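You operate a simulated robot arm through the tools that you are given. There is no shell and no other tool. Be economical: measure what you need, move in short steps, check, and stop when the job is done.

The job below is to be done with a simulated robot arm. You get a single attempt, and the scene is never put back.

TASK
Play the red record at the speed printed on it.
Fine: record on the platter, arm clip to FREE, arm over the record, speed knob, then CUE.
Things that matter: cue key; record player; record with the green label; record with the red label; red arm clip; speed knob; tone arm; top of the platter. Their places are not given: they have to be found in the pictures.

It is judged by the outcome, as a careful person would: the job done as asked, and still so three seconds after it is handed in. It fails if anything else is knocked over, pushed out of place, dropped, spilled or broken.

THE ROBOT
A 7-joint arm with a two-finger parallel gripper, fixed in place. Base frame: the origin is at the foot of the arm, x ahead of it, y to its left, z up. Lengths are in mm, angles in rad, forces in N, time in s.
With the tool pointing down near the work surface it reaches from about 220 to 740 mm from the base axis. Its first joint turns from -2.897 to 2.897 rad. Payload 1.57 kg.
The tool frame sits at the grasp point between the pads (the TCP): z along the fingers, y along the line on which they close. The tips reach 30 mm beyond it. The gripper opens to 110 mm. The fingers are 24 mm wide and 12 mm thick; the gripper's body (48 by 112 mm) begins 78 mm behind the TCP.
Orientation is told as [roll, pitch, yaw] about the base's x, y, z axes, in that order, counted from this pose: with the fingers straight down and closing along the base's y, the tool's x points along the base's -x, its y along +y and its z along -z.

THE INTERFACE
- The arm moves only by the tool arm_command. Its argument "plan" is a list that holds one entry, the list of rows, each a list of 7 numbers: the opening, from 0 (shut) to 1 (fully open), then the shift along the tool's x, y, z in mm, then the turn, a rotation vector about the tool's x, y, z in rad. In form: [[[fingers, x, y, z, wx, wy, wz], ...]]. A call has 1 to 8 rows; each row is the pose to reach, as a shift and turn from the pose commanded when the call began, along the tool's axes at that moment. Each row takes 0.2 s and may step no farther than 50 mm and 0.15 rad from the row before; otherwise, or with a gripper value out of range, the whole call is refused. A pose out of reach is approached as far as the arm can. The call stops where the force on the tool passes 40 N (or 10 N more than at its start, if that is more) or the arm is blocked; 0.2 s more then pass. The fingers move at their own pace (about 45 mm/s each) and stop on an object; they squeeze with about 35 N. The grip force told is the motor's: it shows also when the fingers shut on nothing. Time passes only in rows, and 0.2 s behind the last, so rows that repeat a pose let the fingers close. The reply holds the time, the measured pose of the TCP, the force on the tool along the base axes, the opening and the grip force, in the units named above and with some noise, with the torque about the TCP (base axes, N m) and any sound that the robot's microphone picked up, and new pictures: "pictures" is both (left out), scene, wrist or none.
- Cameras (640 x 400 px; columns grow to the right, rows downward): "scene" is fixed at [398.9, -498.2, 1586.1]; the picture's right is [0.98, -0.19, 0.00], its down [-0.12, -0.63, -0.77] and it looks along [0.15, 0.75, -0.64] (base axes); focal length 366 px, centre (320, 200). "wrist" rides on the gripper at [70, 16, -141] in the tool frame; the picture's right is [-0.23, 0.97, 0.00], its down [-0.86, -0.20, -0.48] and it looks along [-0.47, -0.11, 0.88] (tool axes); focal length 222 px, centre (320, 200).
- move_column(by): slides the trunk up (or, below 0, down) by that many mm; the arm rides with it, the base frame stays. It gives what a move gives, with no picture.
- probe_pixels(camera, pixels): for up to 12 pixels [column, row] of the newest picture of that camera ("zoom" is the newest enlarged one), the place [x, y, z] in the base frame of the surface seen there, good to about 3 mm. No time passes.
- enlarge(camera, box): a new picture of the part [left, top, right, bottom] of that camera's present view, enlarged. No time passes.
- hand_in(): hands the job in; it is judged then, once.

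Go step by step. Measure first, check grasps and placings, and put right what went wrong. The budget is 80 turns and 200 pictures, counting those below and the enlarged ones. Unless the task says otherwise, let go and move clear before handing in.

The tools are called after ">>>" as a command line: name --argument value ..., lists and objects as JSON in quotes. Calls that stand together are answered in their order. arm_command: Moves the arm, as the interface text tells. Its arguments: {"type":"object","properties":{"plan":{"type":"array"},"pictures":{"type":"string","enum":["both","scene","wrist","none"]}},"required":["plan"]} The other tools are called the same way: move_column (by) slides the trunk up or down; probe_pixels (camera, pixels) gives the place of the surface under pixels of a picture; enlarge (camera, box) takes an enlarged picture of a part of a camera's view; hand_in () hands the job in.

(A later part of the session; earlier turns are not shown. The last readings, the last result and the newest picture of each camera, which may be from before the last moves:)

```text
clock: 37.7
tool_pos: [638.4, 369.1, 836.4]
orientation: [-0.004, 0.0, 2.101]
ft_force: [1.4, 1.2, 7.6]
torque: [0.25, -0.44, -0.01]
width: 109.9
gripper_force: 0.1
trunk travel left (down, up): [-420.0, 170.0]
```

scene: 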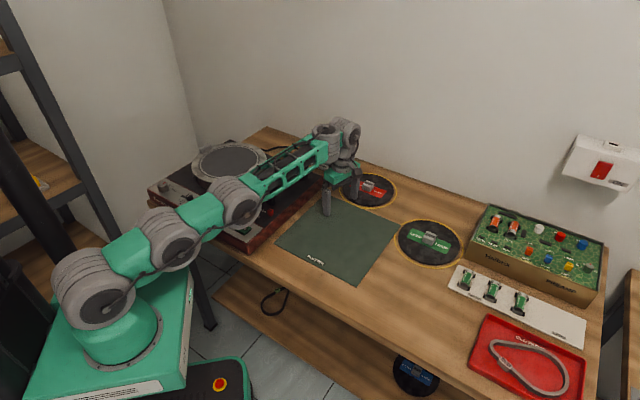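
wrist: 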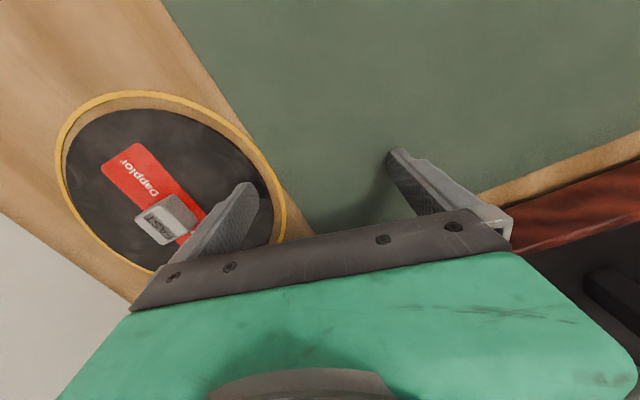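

Contact is 7.6 N, and the torque puts it about 66 mm out in the radial direction, so it's the outer finger on the disc. I'll add a little pressure and pull 40 mm toward the base.

>>> arm_command --plan '[[[1, 0, 0, 1.0, 0, 0, 0], [1, 0, 8, 1.0, 0, 0, 0], [1, 0, 16, 1.0, 0, 0, 0], [1, 0, 24, 1.0, 0, 0, 0], [1, 0, 32, 1.0, 0, 0, 0], [1, 0, 40, 1.0, 0, 0, 0]]]'

```text
clock: 39.1
tool_pos: [603.8, 347.0, 833.6]
orientation: [0.001, 0.0, 2.101]
ft_force: [7.7, 3.3, 13.6]
torque: [0.25, -0.34, 0.04]
width: 110.0
gripper_force: 0.0
trunk travel left (down, up): [-420.0, 170.0]
```

scene: 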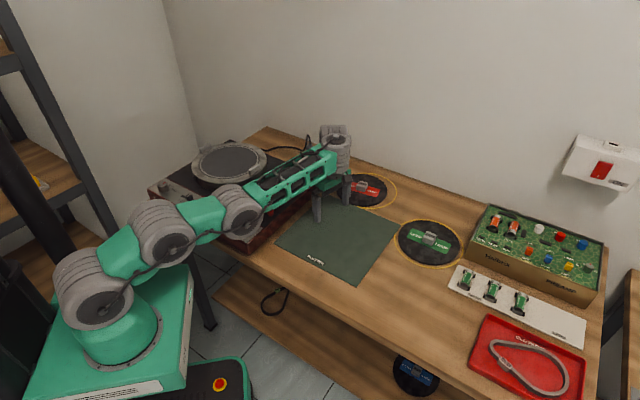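
wrist: 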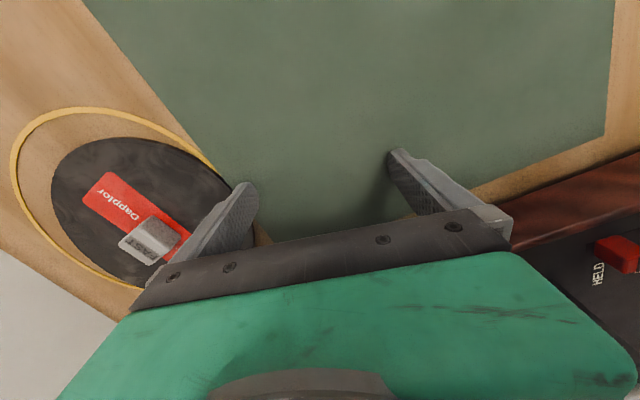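

It works: the disc has slid out of its gold ring toward the base. I'll check how much it moved against the finger.

>>> probe_pixels --camera "wrist" --pixels '[[150, 240], [165, 232], [145, 255], [225, 168], [120, 138], [60, 175], [215, 170], [130, 215]]'

>>> enlarge --camera "scene" --box '[290, 150, 410, 225]'

>>> enlarge --camera "wrist" --box '[0, 80, 320, 300]'

```text
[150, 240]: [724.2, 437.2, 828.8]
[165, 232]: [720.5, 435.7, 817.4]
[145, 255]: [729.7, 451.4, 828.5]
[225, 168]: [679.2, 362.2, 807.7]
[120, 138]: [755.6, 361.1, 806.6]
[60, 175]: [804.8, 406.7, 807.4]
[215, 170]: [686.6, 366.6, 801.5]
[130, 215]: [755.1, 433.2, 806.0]
```

```text
5.33 times, centred on (350, 188) of scene
```

zoom: 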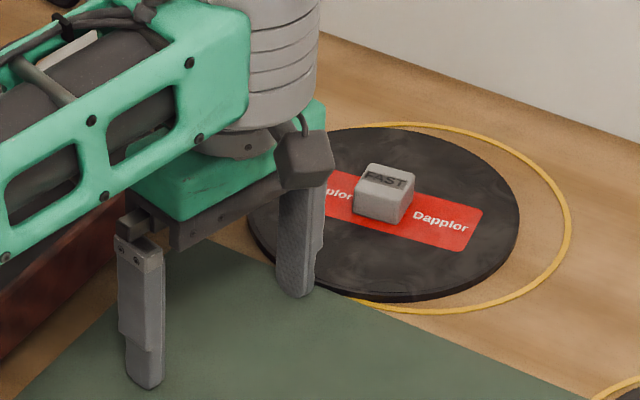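

```text
1.82 times, centred on (160, 190) of wrist
```

zoom: 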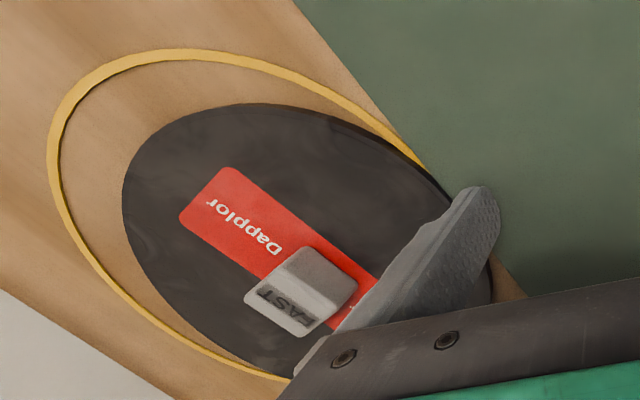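

The knob moved inward by about 25–30 mm and the finger slipped to the rim. I'll lift, reach out again over a larger overlap, and press back down.

>>> arm_command --plan '[[[1, 0, 0, -8, 0, 0, 0], [1, 0, -15, -8, 0, 0, 0], [1, 0, -30, -8, 0, 0, 0], [1, 0, -38, -6, 0, 0, 0], [1, 0, -38, -2, 0, 0, 0], [1, 0, -38, 1, 0, 0, 0], [1, 0, -38, 1, 0, 0, 0]]]'

```text
clock: 40.7
tool_pos: [635.7, 369.3, 835.1]
orientation: [-0.007, 0.0, 2.103]
ft_force: [-1.4, 1.5, 14.7]
torque: [0.45, -0.67, 0.23]
width: 109.3
gripper_force: 0.0
trunk travel left (down, up): [-420.0, 170.0]
```

scene: 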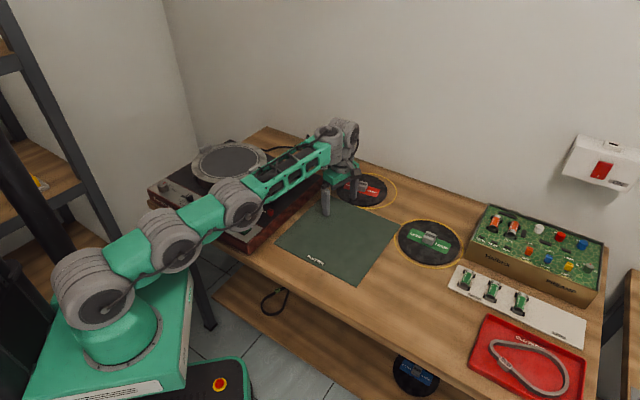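
wrist: 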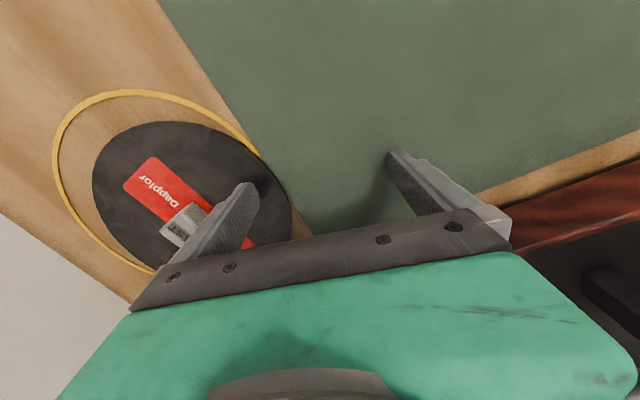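

There's good overlap now with 14.7 N down. I'll drag 70 mm.

>>> arm_command --plan '[[[1, 0, 9, 0.5, 0, 0, 0], [1, 0, 18, 0.5, 0, 0, 0], [1, 0, 27, 0.5, 0, 0, 0], [1, 0, 36, 0.5, 0, 0, 0], [1, 0, 45, 0.5, 0, 0, 0], [1, 0, 54, 0.5, 0, 0, 0], [1, 0, 63, 0.5, 0, 0, 0], [1, 0, 70, 0.5, 0, 0, 0]]]'

```text
clock: 42.4
tool_pos: [580.5, 335.4, 833.4]
orientation: [-0.01, 0.001, 2.101]
ft_force: [2.3, -0.8, 3.2]
torque: [-0.11, 0.11, 0.13]
width: 108.7
gripper_force: 0.0
trunk travel left (down, up): [-420.0, 170.0]
stopped in row 8: the force on the tool passed its limit at 66 N (the readings are from after the stop); the commanded pose is now the measured one
```

scene: 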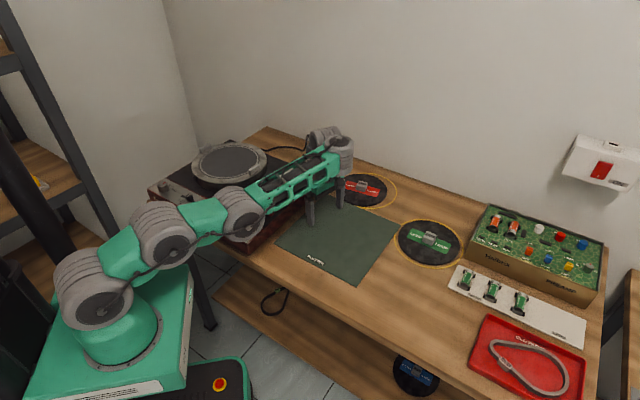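
wrist: 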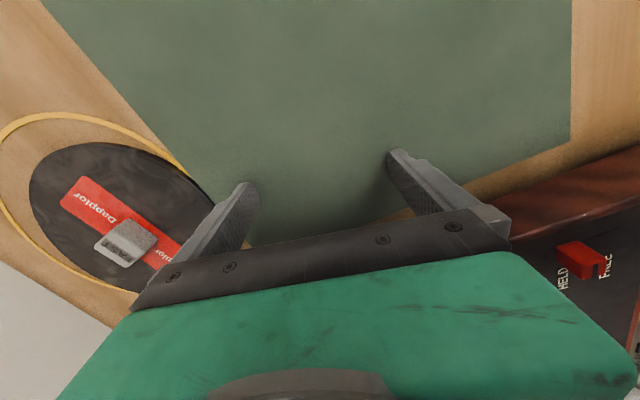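

The disc slid against the mat's 4 mm edge and the finger slipped off, so pulling further won't work. The limits do fit an offset wrist whose pitch joint is near ±166°, so the opposite wrist branch should give full freedom. I'll lift away to a folded-back posture and try to flip the wrist there.

>>> arm_command --plan '[[[1, 0, 0, -45, 0, 0, 0], [0.6, 0, 0, -90, 0, 0, 0], [0.3, 0, 0, -140, 0, 0, 0], [0.3, 20, 30, -170, 0, 0, 0], [0.3, 38, 70, -190, 0, 0, 0], [0.3, 56, 110, -210, 0, 0, 0], [0.3, 70, 150, -235, 0, 0, 0], [0.3, 78, 190, -255, 0, 0, 0]]]' --pictures "none"

>>> arm_command --plan '[[[0.3, 5, 33, -30, 0, 0, 0], [0.3, 5, 63, -60, 0, 0, 0], [0.3, 5, 63, -60, 0, 0, 0]]]' --pictures "scene"

```text
clock: 44.2
tool_pos: [453.2, 175.1, 1088.5]
orientation: [-0.007, 0.0, 2.1]
ft_force: [-0.2, 1.1, -0.5]
torque: [-0.04, 0.04, -0.03]
width: 33.2
gripper_force: 0.1
trunk travel left (down, up): [-420.0, 170.0]
```

```text
clock: 45.0
tool_pos: [402.9, 138.7, 1147.6]
orientation: [-0.003, 0.001, 2.102]
ft_force: [0.3, -0.3, 0.7]
torque: [-0.03, -0.01, 0.01]
width: 33.1
gripper_force: 0.0
trunk travel left (down, up): [-420.0, 170.0]
```

scene: 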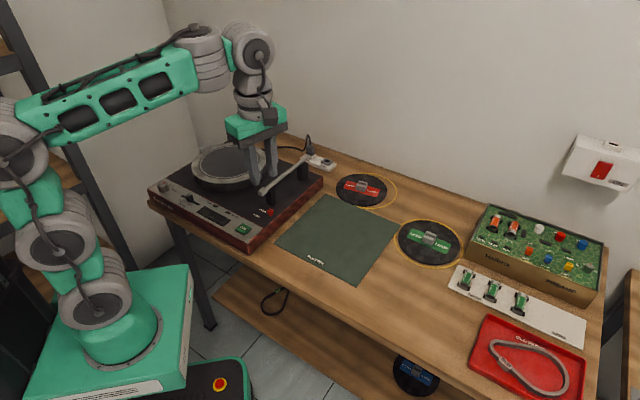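

I'll zoom in on the wrist links here to understand the joint axes before flipping.

>>> enlarge --camera "scene" --box '[130, 10, 310, 150]'

>>> enlarge --camera "scene" --box '[330, 160, 410, 220]'

```text
2.86 times, centred on (220, 80) of scene
```

zoom: 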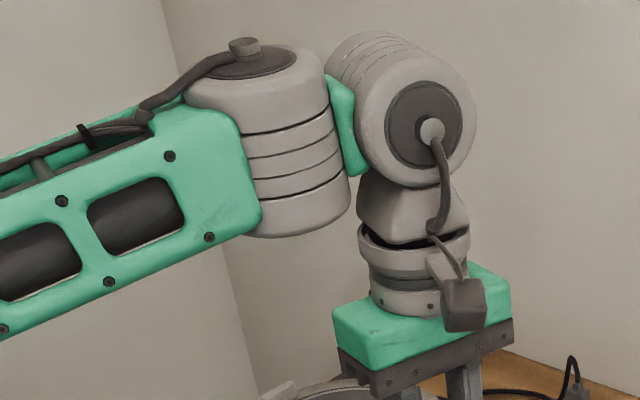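

```text
6.67 times, centred on (370, 190) of scene
```

zoom: 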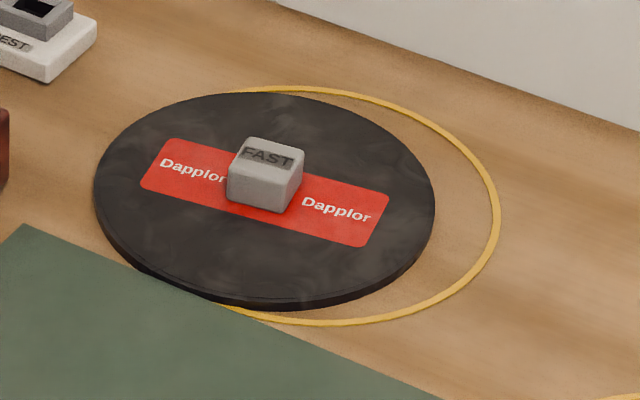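

The wrist bend joint has its limit just where the tool is perpendicular to the forearm, so this arm can't unfold further. The disc didn't move at all in the second drag, so I'll measure exactly where it lies against the mat and check the mat's thickness.

>>> probe_pixels --camera "zoom" --pixels '[[240, 145], [300, 158], [290, 175], [232, 172], [96, 185], [435, 200], [250, 93], [270, 300], [30, 230], [435, 396], [120, 300], [205, 292]]'

>>> enlarge --camera "scene" --box '[300, 180, 380, 230]'

>>> probe_pixels --camera "scene" --pixels '[[330, 205], [345, 215], [360, 250], [320, 230], [380, 225], [315, 190], [323, 185], [410, 218], [312, 200], [323, 192], [300, 205], [285, 225]]'

```text
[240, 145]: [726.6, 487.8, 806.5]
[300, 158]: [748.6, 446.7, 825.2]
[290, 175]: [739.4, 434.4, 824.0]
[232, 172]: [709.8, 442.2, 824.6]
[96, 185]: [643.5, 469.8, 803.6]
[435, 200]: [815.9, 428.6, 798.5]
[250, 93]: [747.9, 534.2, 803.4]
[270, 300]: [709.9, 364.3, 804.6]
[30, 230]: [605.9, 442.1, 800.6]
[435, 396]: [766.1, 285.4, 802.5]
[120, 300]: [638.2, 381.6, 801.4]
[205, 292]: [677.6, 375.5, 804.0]
```

```text
8.00 times, centred on (340, 205) of scene
```

zoom: 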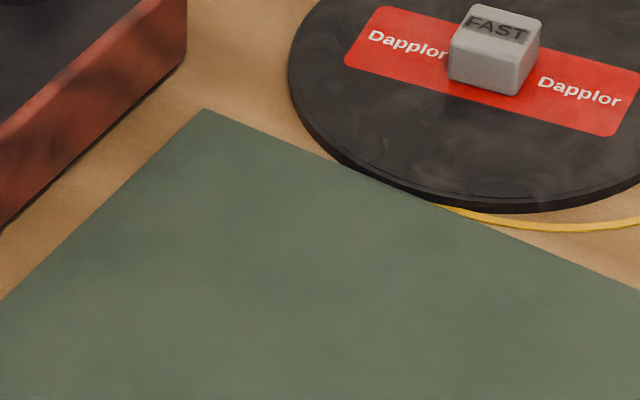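

```text
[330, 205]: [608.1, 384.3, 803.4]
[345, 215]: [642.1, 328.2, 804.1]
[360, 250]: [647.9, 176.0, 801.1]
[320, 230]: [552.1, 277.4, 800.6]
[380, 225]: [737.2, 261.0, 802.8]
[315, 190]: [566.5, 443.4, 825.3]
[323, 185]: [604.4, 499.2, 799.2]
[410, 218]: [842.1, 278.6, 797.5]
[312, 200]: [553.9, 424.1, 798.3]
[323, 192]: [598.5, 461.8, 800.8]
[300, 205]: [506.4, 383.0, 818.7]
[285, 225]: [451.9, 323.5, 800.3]
```

The disc (centre ≈(729,446), radius ≈88) rests against the mat's edge, which stands 2–3 mm proud. Before trying anything else, I'll test whether the bend joint really stops by rotating purely about the wrist centre with only that joint needed.

>>> arm_command --plan '[[[0.3, 0, -37.7, -2.6, 0.14, 0, 0], [0.3, 0, -74.6, -10.5, 0.28, 0, 0], [0.3, 0, -110, -23.5, 0.42, 0, 0], [0.3, 0, -143.4, -41.2, 0.56, 0, 0], [0.3, 0, -173.9, -63.5, 0.7, 0, 0]]]' --pictures "scene"

```text
clock: 46.2
tool_pos: [568.6, 224.6, 1264.3]
orientation: [-0.674, 0.004, 2.104]
ft_force: [0.9, 1.1, 0.1]
torque: [-0.04, 0.08, -0.01]
width: 32.8
gripper_force: 0.1
out of reach, approached as far as the arm can: row 1, 4, 5
trunk travel left (down, up): [-420.0, 170.0]
```

scene: 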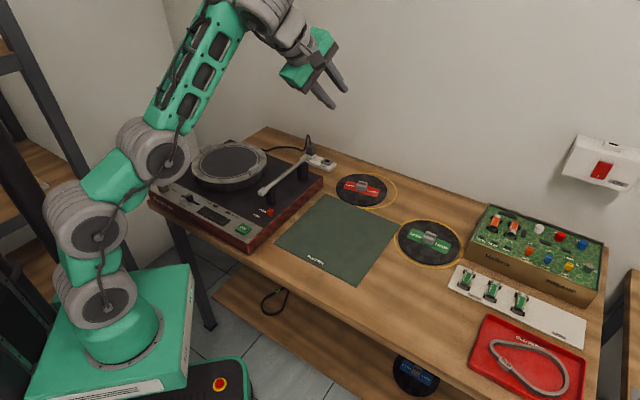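

The bend joint again stayed near 110° while the forearm rose. The wrist zoom shows joint 5's axis perpendicular to the forearm (cap on top) and joint 6 offset to its right, so turning joint 5 about 160° would let the tool tilt outward. I'll return to the previous pose and measure that axis.

>>> arm_command --plan '[[[0.3, 0, 38, -2.6, -0.14, 0, 0], [0.3, 0, 75, -10.5, -0.28, 0, 0], [0.3, 0, 110, -23.5, -0.42, 0, 0], [0.3, 0, 143, -41, -0.56, 0, 0], [0.3, 0, 168, -58, -0.674, 0, 0], [0.3, 0, 168, -58, -0.674, 0, 0]]]' --pictures "scene"

>>> enlarge --camera "scene" --box '[90, 0, 330, 160]'

```text
clock: 47.6
tool_pos: [421.7, 135.9, 1200.9]
orientation: [-0.031, -0.001, 2.1]
ft_force: [0.9, 0.8, 0.3]
torque: [0.01, -0.01, -0.02]
width: 32.8
gripper_force: 0.1
trunk travel left (down, up): [-420.0, 170.0]
```

scene: 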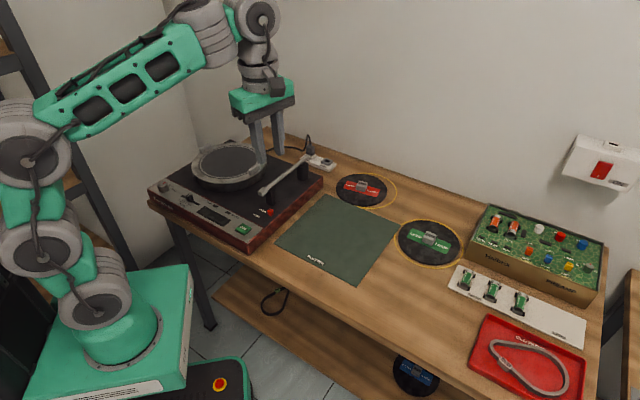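

```text
2.50 times, centred on (210, 80) of scene
```

zoom: 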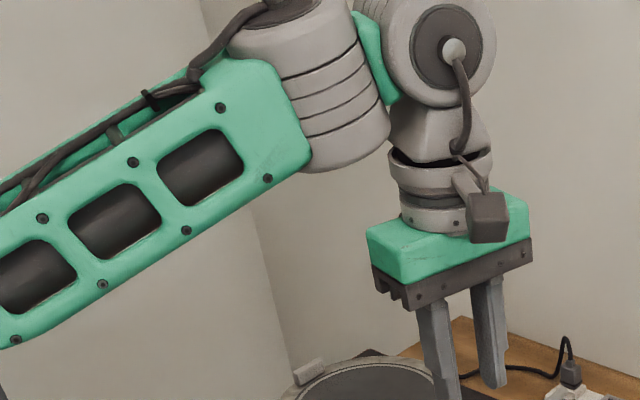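

Now I'll probe the forearm bolts, the joint 5 cap and the joint 6 cap to get the axes.

>>> probe_pixels --camera "zoom" --pixels '[[43, 218], [133, 162], [220, 107], [102, 283], [187, 230], [267, 178], [295, 10], [435, 60], [470, 30], [320, 100], [345, 160], [440, 160]]'

```text
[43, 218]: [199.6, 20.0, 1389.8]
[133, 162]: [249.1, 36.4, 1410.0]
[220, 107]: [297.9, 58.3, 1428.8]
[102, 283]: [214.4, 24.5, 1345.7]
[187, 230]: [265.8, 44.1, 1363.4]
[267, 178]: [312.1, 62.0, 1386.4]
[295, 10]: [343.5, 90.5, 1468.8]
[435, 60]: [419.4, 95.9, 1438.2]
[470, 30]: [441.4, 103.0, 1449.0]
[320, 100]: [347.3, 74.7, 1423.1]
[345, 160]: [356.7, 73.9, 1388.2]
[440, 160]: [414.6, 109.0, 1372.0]
```

The forearm points along heading 21° with 21° elevation, and joint 6 sits about 75 mm ahead of joint 5. I'll test an inward tilt here, with the camera clear to the side, to see which joint responds.

>>> arm_command --plan '[[[0.3, 0, 34, -2.4, -0.14, 0, 0], [0.3, 0, 66, -9.4, -0.28, 0, 0], [0.3, 0, 98, -21, -0.42, 0, 0], [0.3, 0, 127, -36.7, -0.56, 0, 0]]]' --pictures "scene"

>>> enlarge --camera "scene" --box '[50, 0, 330, 187]'

```text
clock: 48.6
tool_pos: [315.3, 73.3, 1123.7]
orientation: [0.53, 0.001, 2.1]
ft_force: [0.7, -0.6, 0.0]
torque: [0.02, 0.02, 0.01]
width: 33.0
gripper_force: 0.0
out of reach, approached as far as the arm can: row 2, 3, 4
trunk travel left (down, up): [-420.0, 170.0]
```

scene: 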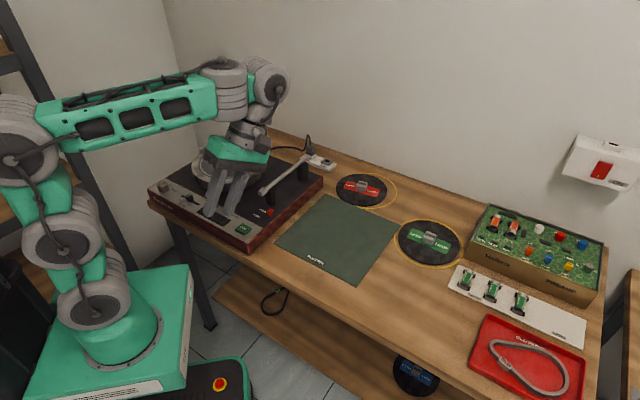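

```text
2.14 times, centred on (190, 94) of scene
```

zoom: 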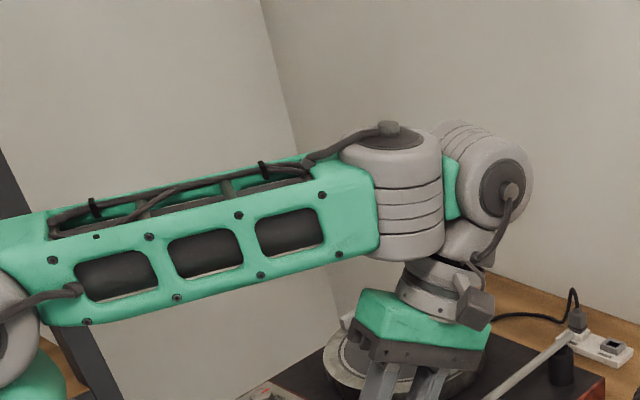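

The bend joint only moves within about 97–125°. My earlier far poses weren't optimal though: the trunk was too high and joint 5 was turned sideways. I'll return the yaw to the arm's heading, lower the trunk much more, and extend with a 0.5 tilt to find the true maximum reach.

>>> arm_command --plan '[[[0.3, -8, -33, -12.5, 0.13, 0, 0], [0.3, -15, -66, -25, 0.265, 0, 0], [0.3, -22, -100, -37, 0.4, 0, 0], [0.3, -30, -132.7, -49.8, 0.53, 0, 0], [0.3, -30, -132.7, -49.8, 0.53, 0, 0]]]' --pictures "none"

>>> arm_command --plan '[[[0.5, 0, 0, 0, 0, 0, 0.148], [0.5, 0, 0, 0, 0, 0, 0.296], [0.5, 0, 0, 0, 0, 0, 0.444], [0.5, 0, 0, 0, 0, 0, 0.592], [0.5, 0, 0, 0, 0, 0, 0.74], [0.5, 0, 0, 0, 0, 0, 0.888], [0.5, 0, 0, 0, 0, 0, 1.036], [0.5, 0, 0, 0, 0, 0, 1.18]]]' --pictures "none"

>>> arm_command --plan '[[[0.5, 0, 0, 0, 0, 0, 0.14], [0.5, 0, 0, 0, 0, 0, 0.28], [0.5, 0, 0, 0, 0, 0, 0.33], [0.5, 0, 0, 0, 0, 0, 0.33]]]' --pictures "none"

```text
clock: 49.8
tool_pos: [418.6, 172.3, 1099.9]
orientation: [-0.008, -0.001, 2.099]
ft_force: [0.6, -0.2, -0.1]
torque: [0.05, -0.1, 0.01]
width: 33.2
gripper_force: 0.1
trunk travel left (down, up): [-420.0, 170.0]
```

```text
clock: 51.6
tool_pos: [420.4, 170.8, 1099.9]
orientation: [0.0, -0.001, 0.916]
ft_force: [-0.3, -0.2, -0.1]
torque: [0.0, 0.0, -0.03]
width: 54.9
gripper_force: 0.0
trunk travel left (down, up): [-420.0, 170.0]
```

```text
clock: 52.6
tool_pos: [421.6, 171.1, 1098.4]
orientation: [0.0, -0.001, 0.587]
ft_force: [-0.6, 0.5, 0.3]
torque: [-0.02, -0.01, 0.04]
width: 55.1
gripper_force: 0.0
trunk travel left (down, up): [-420.0, 170.0]
```

Tool vertical at yaw 0.587. I'll move out over the mat area, then lower the trunk by 140.

>>> arm_command --plan '[[[0.5, -45, 5, 0, 0, 0, 0], [0.5, -90, 11, 0, 0, 0, 0], [0.5, -135, 16, 0, 0, 0, 0], [0.5, -180, 22, 0, 0, 0, 0], [0.5, -180, 22, 0, 0, 0, 0]]]' --pictures "none"

>>> move_column --by -140

>>> arm_command --plan '[[[0.5, -20, 0, 0, 0, -0.1, 0], [0.5, -45, 0, 0, 0, -0.2, 0], [0.5, -70, 0, 0, 0, -0.3, 0], [0.5, -95, 0, 10, 0, -0.38, 0], [0.5, -120, 0, 20, 0, -0.45, 0], [0.5, -145, 0, 30, 0, -0.5, 0], [0.5, -170, 0, 40, 0, -0.5, 0]]]'

```text
clock: 53.8
tool_pos: [557.3, 287.0, 1098.8]
orientation: [0.0, -0.003, 0.591]
ft_force: [0.9, 0.4, 0.3]
torque: [-0.02, 0.02, 0.01]
width: 55.0
gripper_force: 0.1
trunk travel left (down, up): [-420.0, 170.0]
```

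```text
clock: 55.5
tool_pos: [556.2, 287.7, 960.3]
orientation: [-0.001, -0.003, 0.59]
ft_force: [-0.4, -0.3, -0.2]
torque: [0.0, 0.04, 0.02]
width: 55.0
gripper_force: 0.1
trunk travel left (down, up): [-280.0, 310.0]
```

```text
clock: 57.1
tool_pos: [705.8, 370.3, 932.2]
orientation: [-0.047, -0.5, 0.595]
ft_force: [0.0, 0.6, 0.4]
torque: [-0.05, 0.01, -0.03]
width: 55.2
gripper_force: 0.1
out of reach, approached as far as the arm can: row 7
trunk travel left (down, up): [-280.0, 310.0]
```

scene: 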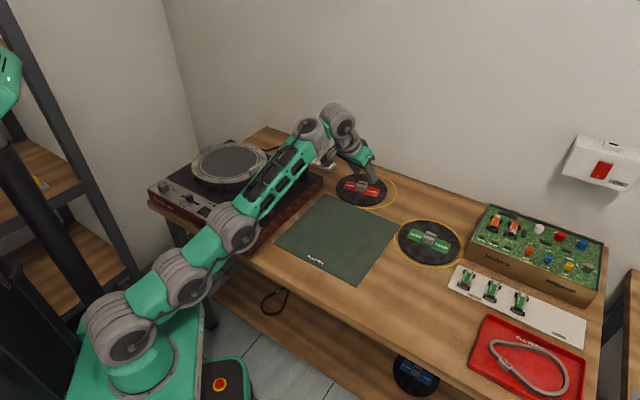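
wrist: 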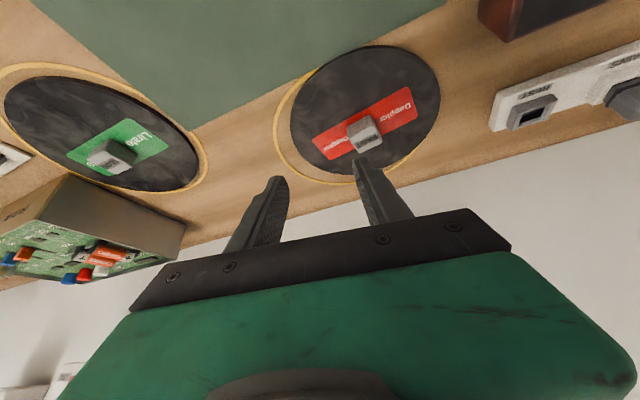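

Now it reached (706,370,932), r≈797 with tilt 0.5, which is much better than before. By my geometry the tip is still about 30 mm short of the knob because the mat's edge holds the disc. I'll push to the very limit at table height to measure the real margin.

>>> arm_command --plan '[[[0.5, 6, 8, 20, 0, 0, 0], [0.5, 12, 16, 40, 0, 0, 0], [0.5, 12, 20, 60, 0, -0.06, 0], [0.5, 0, 22, 72, 0, -0.12, 0], [0.5, -15, 22, 80, 0, -0.12, 0]]]'

```text
clock: 58.3
tool_pos: [729.1, 429.9, 859.2]
orientation: [-0.001, -0.629, 0.591]
ft_force: [-0.1, -0.4, 10.9]
torque: [0.3, 0.09, 0.09]
width: 54.5
gripper_force: 0.1
out of reach, approached as far as the arm can: row 3, 4
trunk travel left (down, up): [-280.0, 310.0]
```

scene: 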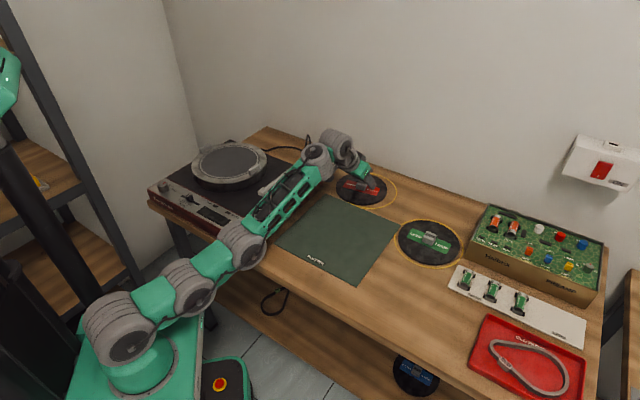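
wrist: 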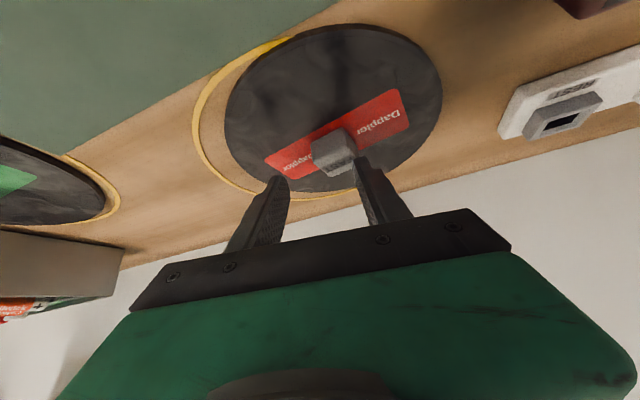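

The tool actually reached (729,430,859), right at the knob, and the 10.9 N is a finger resting on the knob's top. So the knob is graspable. I'll lift about 15 mm, shift +13 along tool y, open wider and look closely.

>>> arm_command --plan '[[[0.5, -9, 0, -12, 0, 0, 0], [0.8, -9, 0, -12, 0, 0, 0], [0.8, -7, 13, -14, 0, 0, 0], [0.8, -7, 13, -14, 0, 0, 0]]]'

>>> enlarge --camera "wrist" --box '[220, 80, 460, 230]'

>>> enlarge --camera "scene" --box '[330, 160, 410, 210]'

```text
clock: 59.3
tool_pos: [719.7, 439.6, 873.3]
orientation: [0.001, -0.62, 0.59]
ft_force: [0.3, 0.4, 0.1]
torque: [-0.02, -0.01, 0.01]
width: 88.1
gripper_force: 0.0
trunk travel left (down, up): [-280.0, 310.0]
```

scene: 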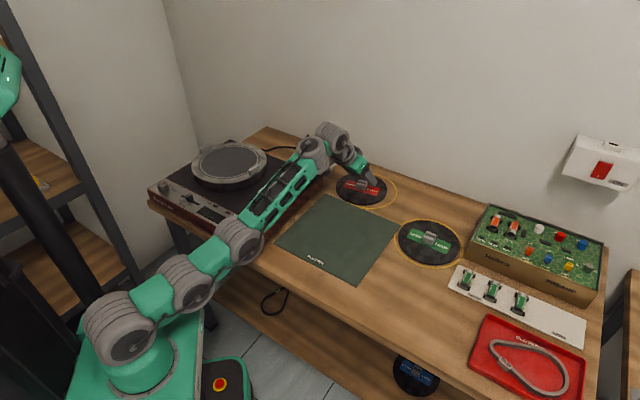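
wrist: 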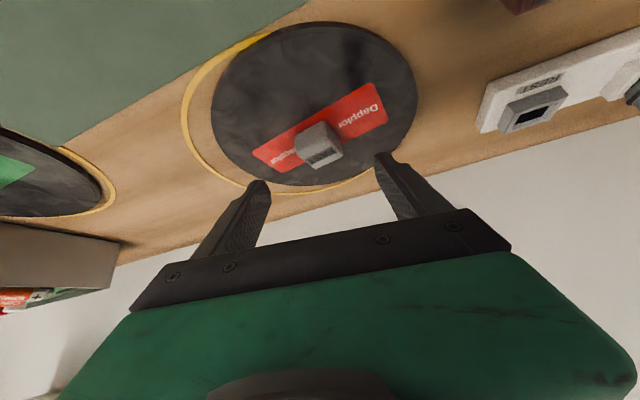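

```text
2.67 times, centred on (340, 155) of wrist
```

zoom: 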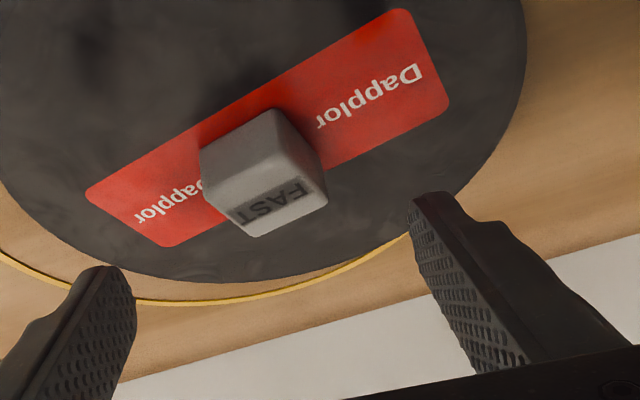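

```text
8.00 times, centred on (370, 185) of scene
```

zoom: 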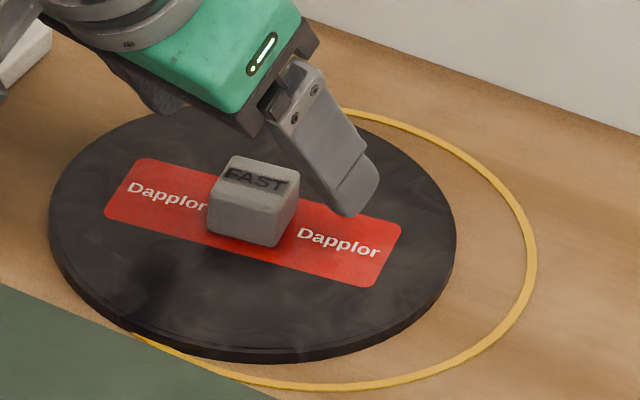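

The knob is now between the open fingers. I'll probe the label and knob corners in this zoom for exact centre and heading.

>>> probe_pixels --camera "zoom" --pixels '[[150, 163], [395, 230], [370, 280], [110, 212], [236, 160], [294, 174], [280, 203], [215, 190], [225, 230], [270, 240], [60, 215], [250, 180]]'

>>> probe_pixels --camera "wrist" --pixels '[[320, 128], [340, 145], [318, 160], [300, 148], [312, 125], [260, 190], [385, 160]]'

```text
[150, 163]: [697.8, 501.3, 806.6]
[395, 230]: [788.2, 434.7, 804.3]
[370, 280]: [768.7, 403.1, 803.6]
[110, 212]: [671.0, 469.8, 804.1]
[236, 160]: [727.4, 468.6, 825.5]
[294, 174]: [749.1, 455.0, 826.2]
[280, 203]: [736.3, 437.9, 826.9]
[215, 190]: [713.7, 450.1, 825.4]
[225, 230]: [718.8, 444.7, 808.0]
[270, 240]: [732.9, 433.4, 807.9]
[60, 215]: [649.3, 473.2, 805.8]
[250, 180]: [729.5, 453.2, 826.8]
```

```text
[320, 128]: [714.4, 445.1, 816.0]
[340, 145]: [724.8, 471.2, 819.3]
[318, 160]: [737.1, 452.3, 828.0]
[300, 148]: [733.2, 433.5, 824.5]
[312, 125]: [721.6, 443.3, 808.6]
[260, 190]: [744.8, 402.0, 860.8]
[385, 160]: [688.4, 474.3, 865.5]
```

The knob centre is (731.6,452.9), with faces turned about 21° from the jaws; closing will align the free disc. I'll descend around the knob to TCP z≈840.

>>> arm_command --plan '[[[0.8, 3.4, 2, 8, 0, 0, 0], [0.8, 6.7, 4.4, 16, 0, 0, 0], [0.8, 10, 4.4, 24, 0, 0, 0], [0.8, 13.4, 4.4, 31.3, 0, 0, 0], [0.8, 13.4, 4.4, 31.3, 0, 0, 0]]]'

>>> enlarge --camera "scene" --box '[330, 160, 410, 210]'

```text
clock: 60.5
tool_pos: [721.8, 443.6, 854.6]
orientation: [0.001, -0.64, 0.589]
ft_force: [0.6, 0.2, 0.2]
torque: [-0.05, 0.07, -0.03]
width: 88.1
gripper_force: 0.0
trunk travel left (down, up): [-280.0, 310.0]
```

scene: 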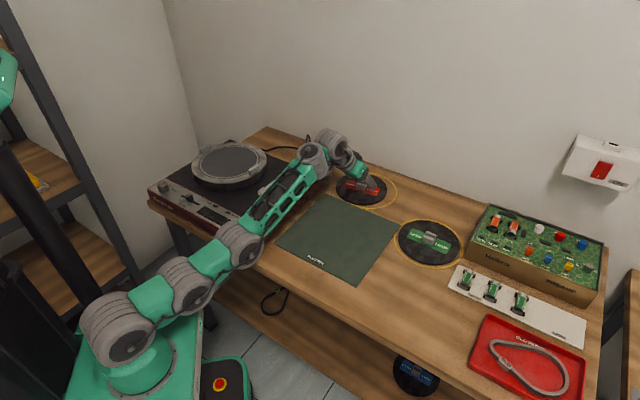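
wrist: 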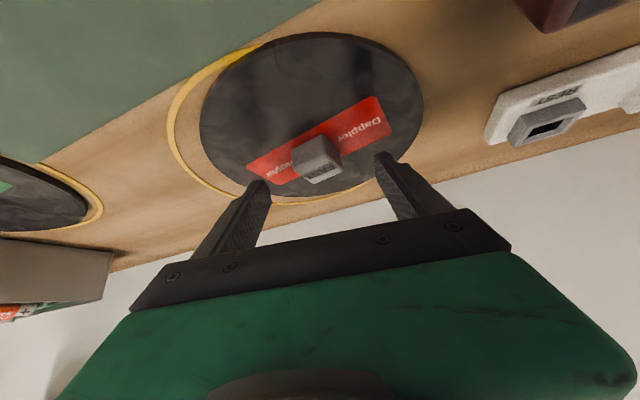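

```text
8.00 times, centred on (370, 185) of scene
```

zoom: 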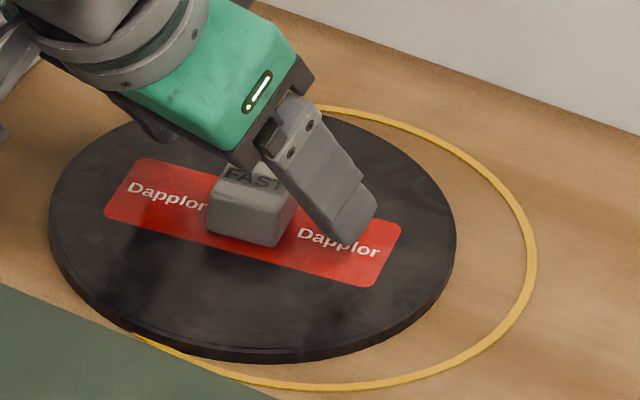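

The pose reads z=854.6, short of the 840 commanded with no warning. I'll hold to see if it settles.

>>> arm_command --plan '[[[0.8, 0, 0, 0, 0, 0, 0], [0.8, 0, 0, 0, 0, 0, 0]]]' --pictures "none"

>>> enlarge --camera "scene" --box '[70, 180, 330, 345]'

```text
clock: 61.1
tool_pos: [720.3, 442.4, 852.7]
orientation: [-0.001, -0.642, 0.59]
ft_force: [0.1, 1.3, 0.4]
torque: [0.0, -0.01, 0.0]
width: 88.0
gripper_force: 0.0
trunk travel left (down, up): [-280.0, 310.0]
```

```text
2.42 times, centred on (200, 262) of scene
```

zoom: 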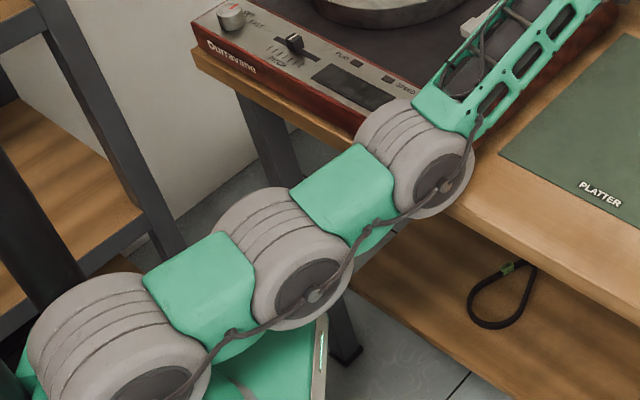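

The elbow is very close to, or resting on, the table edge and the player's corner, which explains the lag. I'll raise the trunk by 50 to clear it and check the player hasn't moved.

>>> move_column --by 50

>>> enlarge --camera "scene" --box '[140, 120, 340, 255]'

```text
clock: 62.0
tool_pos: [724.4, 446.1, 886.4]
orientation: [0.0, -0.62, 0.589]
ft_force: [-0.1, 0.5, -0.5]
torque: [0.0, -0.02, -0.02]
width: 88.2
gripper_force: 0.1
trunk travel left (down, up): [-330.0, 260.0]
```

```text
2.96 times, centred on (240, 188) of scene
```

zoom: 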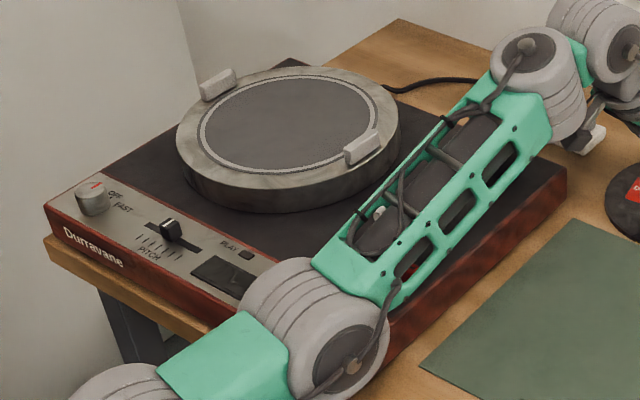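

The player is unmoved. With the trunk 50 higher I'll descend again around the knob to z≈840.

>>> arm_command --plan '[[[0.8, 7.3, 0, 10.2, 0, 0, 0], [0.8, 14.5, 0, 20.4, 0, 0, 0], [0.8, 21.8, 0, 30.5, 0, 0, 0], [0.8, 29, 0, 40.7, 0, 0, 0], [0.8, 29, 0, 40.7, 0, 0, 0]]]'

>>> enlarge --camera "scene" --box '[330, 160, 410, 210]'

>>> enlarge --camera "scene" --box '[70, 180, 330, 345]'

```text
clock: 63.2
tool_pos: [737.5, 455.1, 841.1]
orientation: [0.0, -0.619, 0.59]
ft_force: [0.2, 0.5, -0.4]
torque: [0.04, -0.01, 0.01]
width: 88.0
gripper_force: 0.1
out of reach, approached as far as the arm can: row 4, 5
trunk travel left (down, up): [-330.0, 260.0]
```

scene: 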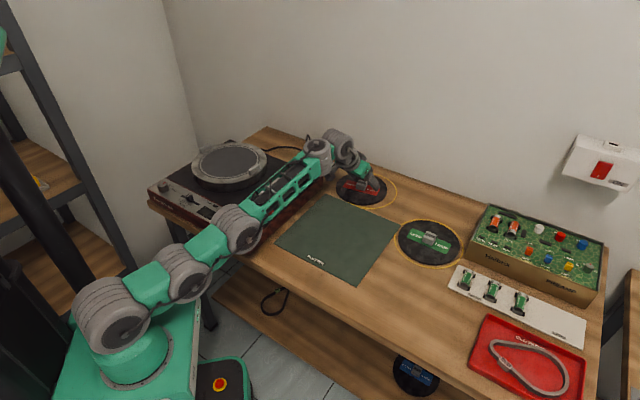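
wrist: 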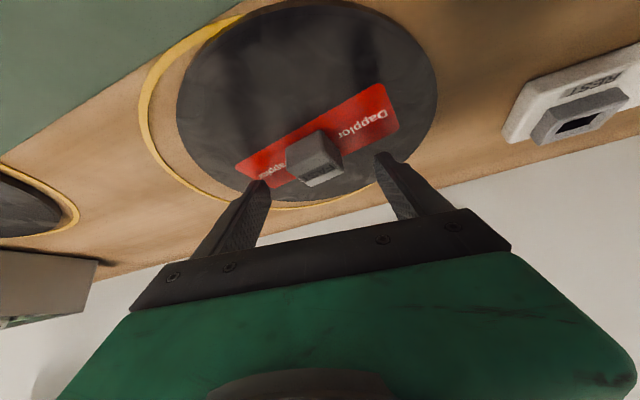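

```text
8.00 times, centred on (370, 185) of scene
```

zoom: 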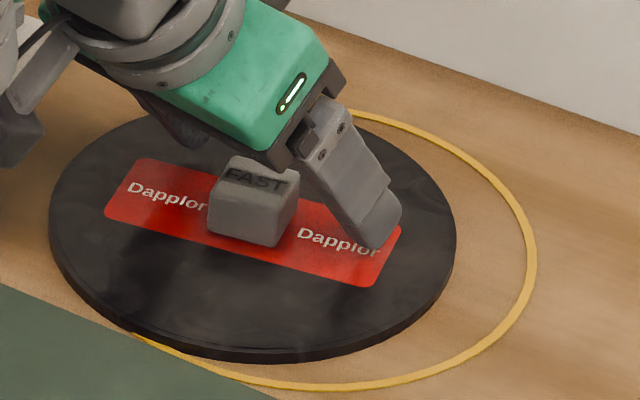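

```text
2.42 times, centred on (200, 262) of scene
```

zoom: 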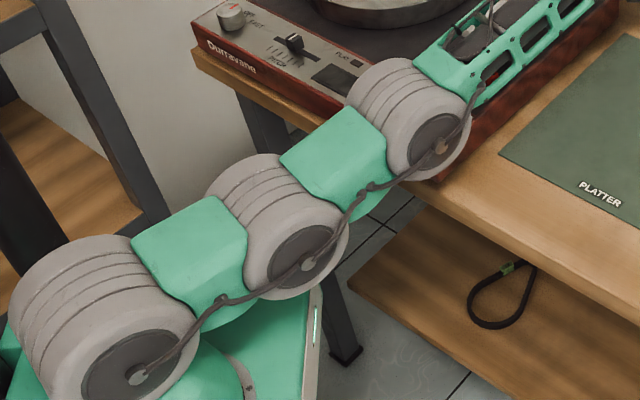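

The elbow is clear now, but the tool overshot outward by about 15 mm. I'll ease the tilt to about 0.5 and pull in 15 mm.

>>> arm_command --plan '[[[0.8, 4, 0.5, -3, 0, 0.04, 0], [0.8, 8, 1, -6, 0, 0.08, 0], [0.8, 12.2, 1.5, -8.7, 0, 0.12, 0], [0.8, 12.2, 1.5, -8.7, 0, 0.12, 0]]]' --pictures "wrist"

```text
clock: 64.2
tool_pos: [711.5, 437.7, 838.3]
orientation: [0.0, -0.501, 0.591]
ft_force: [-0.2, -0.2, -0.5]
torque: [-0.02, 0.01, 0.02]
width: 88.0
gripper_force: 0.0
trunk travel left (down, up): [-330.0, 260.0]
```

wrist: 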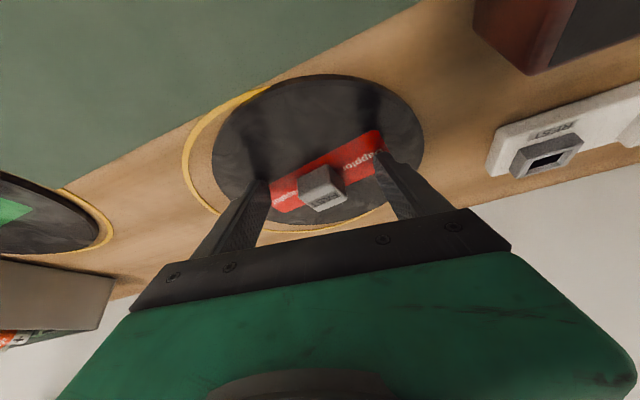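

Tilt is 0.5 and the pose is reachable at (711.5,437.7,838). The knob is 25 mm out, so I'll move out 15 mm and close.

>>> arm_command --plan '[[[0.8, -7, 0.7, 3, 0, 0, 0], [0.8, -14, 1.4, 6, 0, 0, 0], [0.8, -14, 1.4, 6, 0, 0, 0]]]' --pictures "none"

>>> arm_command --plan '[[[0.5, 0, 0, 0, 0, 0, 0], [0.3, 0, 0, 0, 0, 0, 0], [0.1, 0, 0, 0, 0, 0, 0], [0, 0, 0, 0, 0, 0, 0], [0, 0, 0, 0, 0, 0, 0]]]'

>>> enlarge --camera "scene" --box '[330, 160, 410, 210]'

```text
clock: 65.0
tool_pos: [716.9, 444.9, 837.2]
orientation: [0.0, -0.502, 0.59]
ft_force: [-0.2, 0.4, -0.3]
torque: [0.03, 0.02, -0.03]
width: 87.8
gripper_force: 0.0
out of reach, approached as far as the arm can: row 2, 3
trunk travel left (down, up): [-330.0, 260.0]
```

```text
clock: 66.2
tool_pos: [717.4, 443.6, 837.7]
orientation: [-0.001, -0.502, 0.59]
ft_force: [0.2, -0.7, 0.9]
torque: [0.08, -0.08, -0.01]
width: 31.7
gripper_force: 25.1
trunk travel left (down, up): [-330.0, 260.0]
```

scene: 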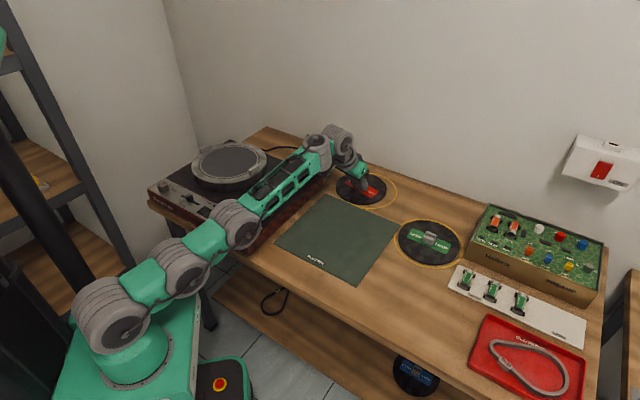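
wrist: 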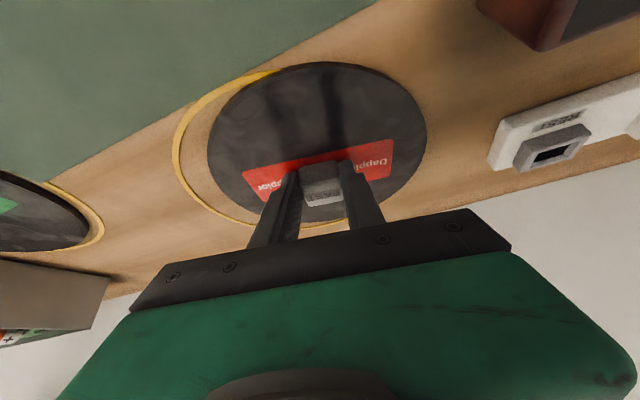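

```text
8.00 times, centred on (370, 185) of scene
```

zoom: 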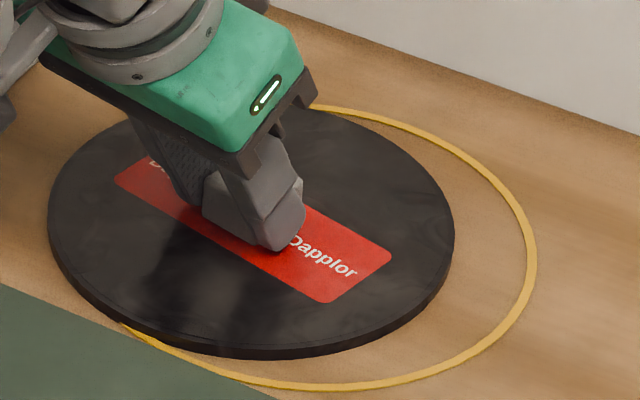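

The jaws hold the knob (width 31.7, 25 N) and the disc has turned to align. I'll lift straight up with the trunk.

>>> arm_command --plan '[[[0, 0, 0, 0, 0, 0, 0], [0, 0, 0, 0, 0, 0, 0]]]' --pictures "none"

>>> move_column --by 40

>>> enlarge --camera "scene" --box '[290, 120, 450, 220]'

```text
clock: 66.8
tool_pos: [717.5, 443.9, 838.9]
orientation: [0.0, -0.503, 0.591]
ft_force: [0.0, 0.0, -0.3]
torque: [0.12, -0.03, 0.0]
width: 31.3
gripper_force: 35.2
trunk travel left (down, up): [-330.0, 260.0]
```

```text
clock: 67.6
tool_pos: [717.6, 444.6, 877.7]
orientation: [0.0, -0.502, 0.591]
ft_force: [-1.3, -1.0, -1.2]
torque: [0.03, 0.05, 0.01]
width: 31.4
gripper_force: 34.7
trunk travel left (down, up): [-370.0, 220.0]
```

```text
4.00 times, centred on (370, 170) of scene
```

zoom: 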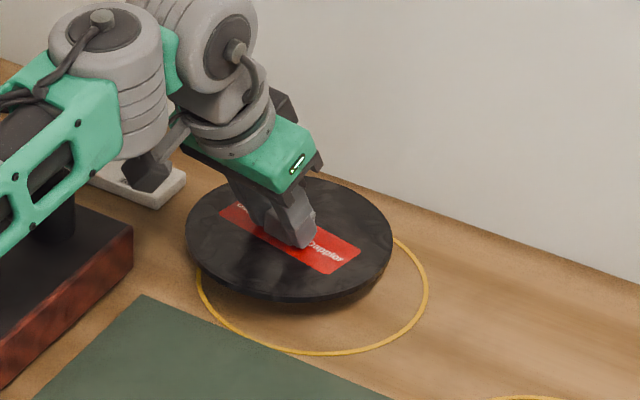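

The record is lifted level, with its gold ring now empty. I'll raise the trunk for clearance over the tone arm and swing halfway toward the platter.

>>> move_column --by 115

>>> arm_command --plan '[[[0, 23.6, 33.8, -13, -0.028, 0, -0.051], [0, 47.2, 67.6, -26, -0.056, 0, -0.102], [0, 70.8, 101.4, -39, -0.084, 0, -0.152], [0, 94.4, 135.2, -52, -0.112, 0, -0.203], [0, 118, 169, -65, -0.14, 0, -0.254], [0, 118, 169, -65, -0.14, 0, -0.254]]]'

```text
clock: 69.1
tool_pos: [716.7, 443.5, 992.8]
orientation: [0.002, -0.502, 0.59]
ft_force: [0.1, 0.0, -1.4]
torque: [0.02, 0.01, 0.01]
width: 31.0
gripper_force: 34.9
trunk travel left (down, up): [-485.0, 105.0]
```

```text
clock: 70.5
tool_pos: [535.3, 510.7, 1048.5]
orientation: [0.022, -0.451, 0.876]
ft_force: [0.0, -0.1, -1.6]
torque: [-0.04, 0.02, 0.03]
width: 31.3
gripper_force: 35.4
out of reach, approached as far as the arm can: row 1, 2, 3, 4, 5, 6
trunk travel left (down, up): [-485.0, 105.0]
```

scene: 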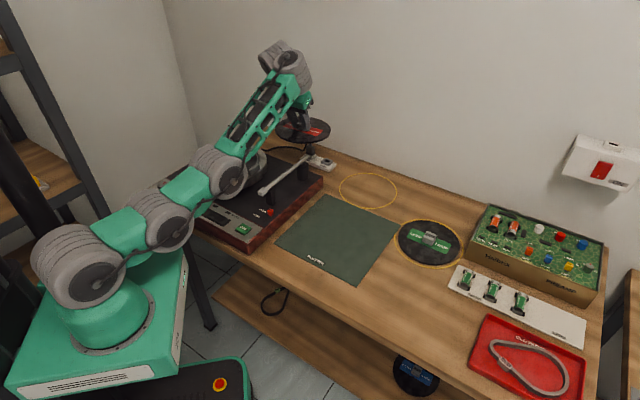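
wrist: 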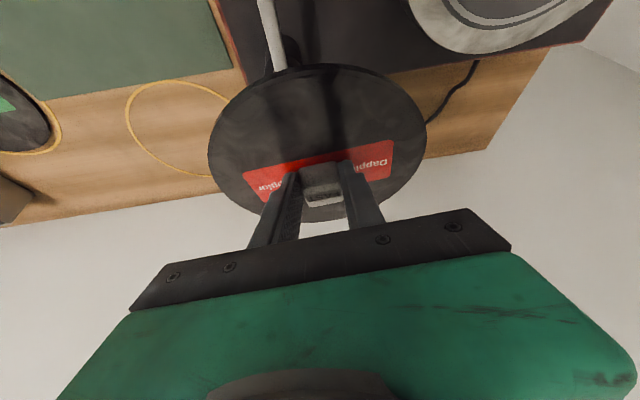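

Holding well at (535,511,1048). I'll continue across to above the platter, keeping this height.

>>> arm_command --plan '[[[0, 14.7, 36, -7, -0.018, 0, -0.037], [0, 29.3, 72.5, -14, -0.036, 0, -0.075], [0, 44, 109, -21, -0.054, 0, -0.112], [0, 58.7, 145, -28.5, -0.073, 0, -0.15], [0, 73.3, 181, -35.6, -0.091, 0, -0.187], [0, 88, 217.6, -42.7, -0.109, 0, -0.225], [0, 88, 217.6, -42.7, -0.109, 0, -0.225]]]'

```text
clock: 72.1
tool_pos: [325.3, 627.1, 1066.7]
orientation: [0.022, -0.455, 1.127]
ft_force: [0.2, 0.4, -1.0]
torque: [0.01, 0.01, 0.0]
width: 31.1
gripper_force: 34.9
out of reach, approached as far as the arm can: row 1, 2, 3, 4, 5, 6, 7
trunk travel left (down, up): [-485.0, 105.0]
```

scene: 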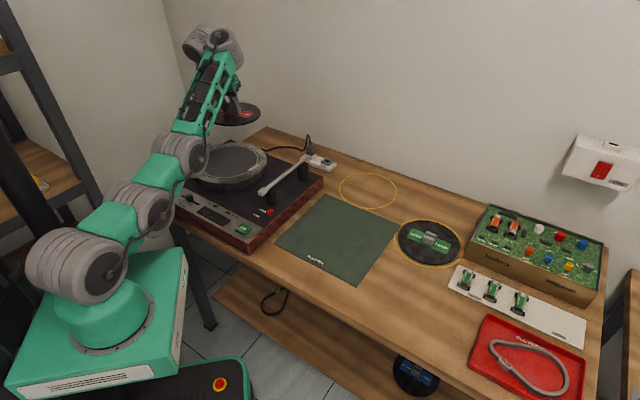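
wrist: 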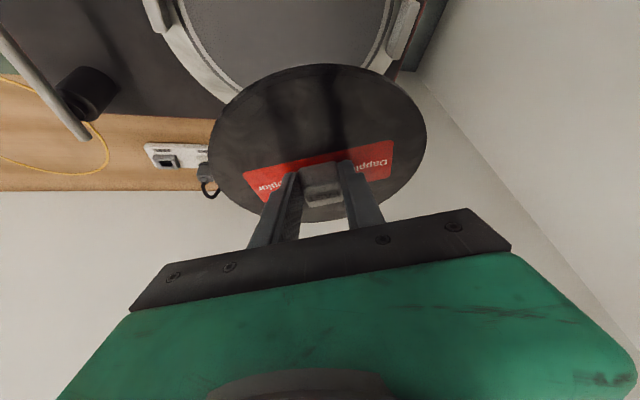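

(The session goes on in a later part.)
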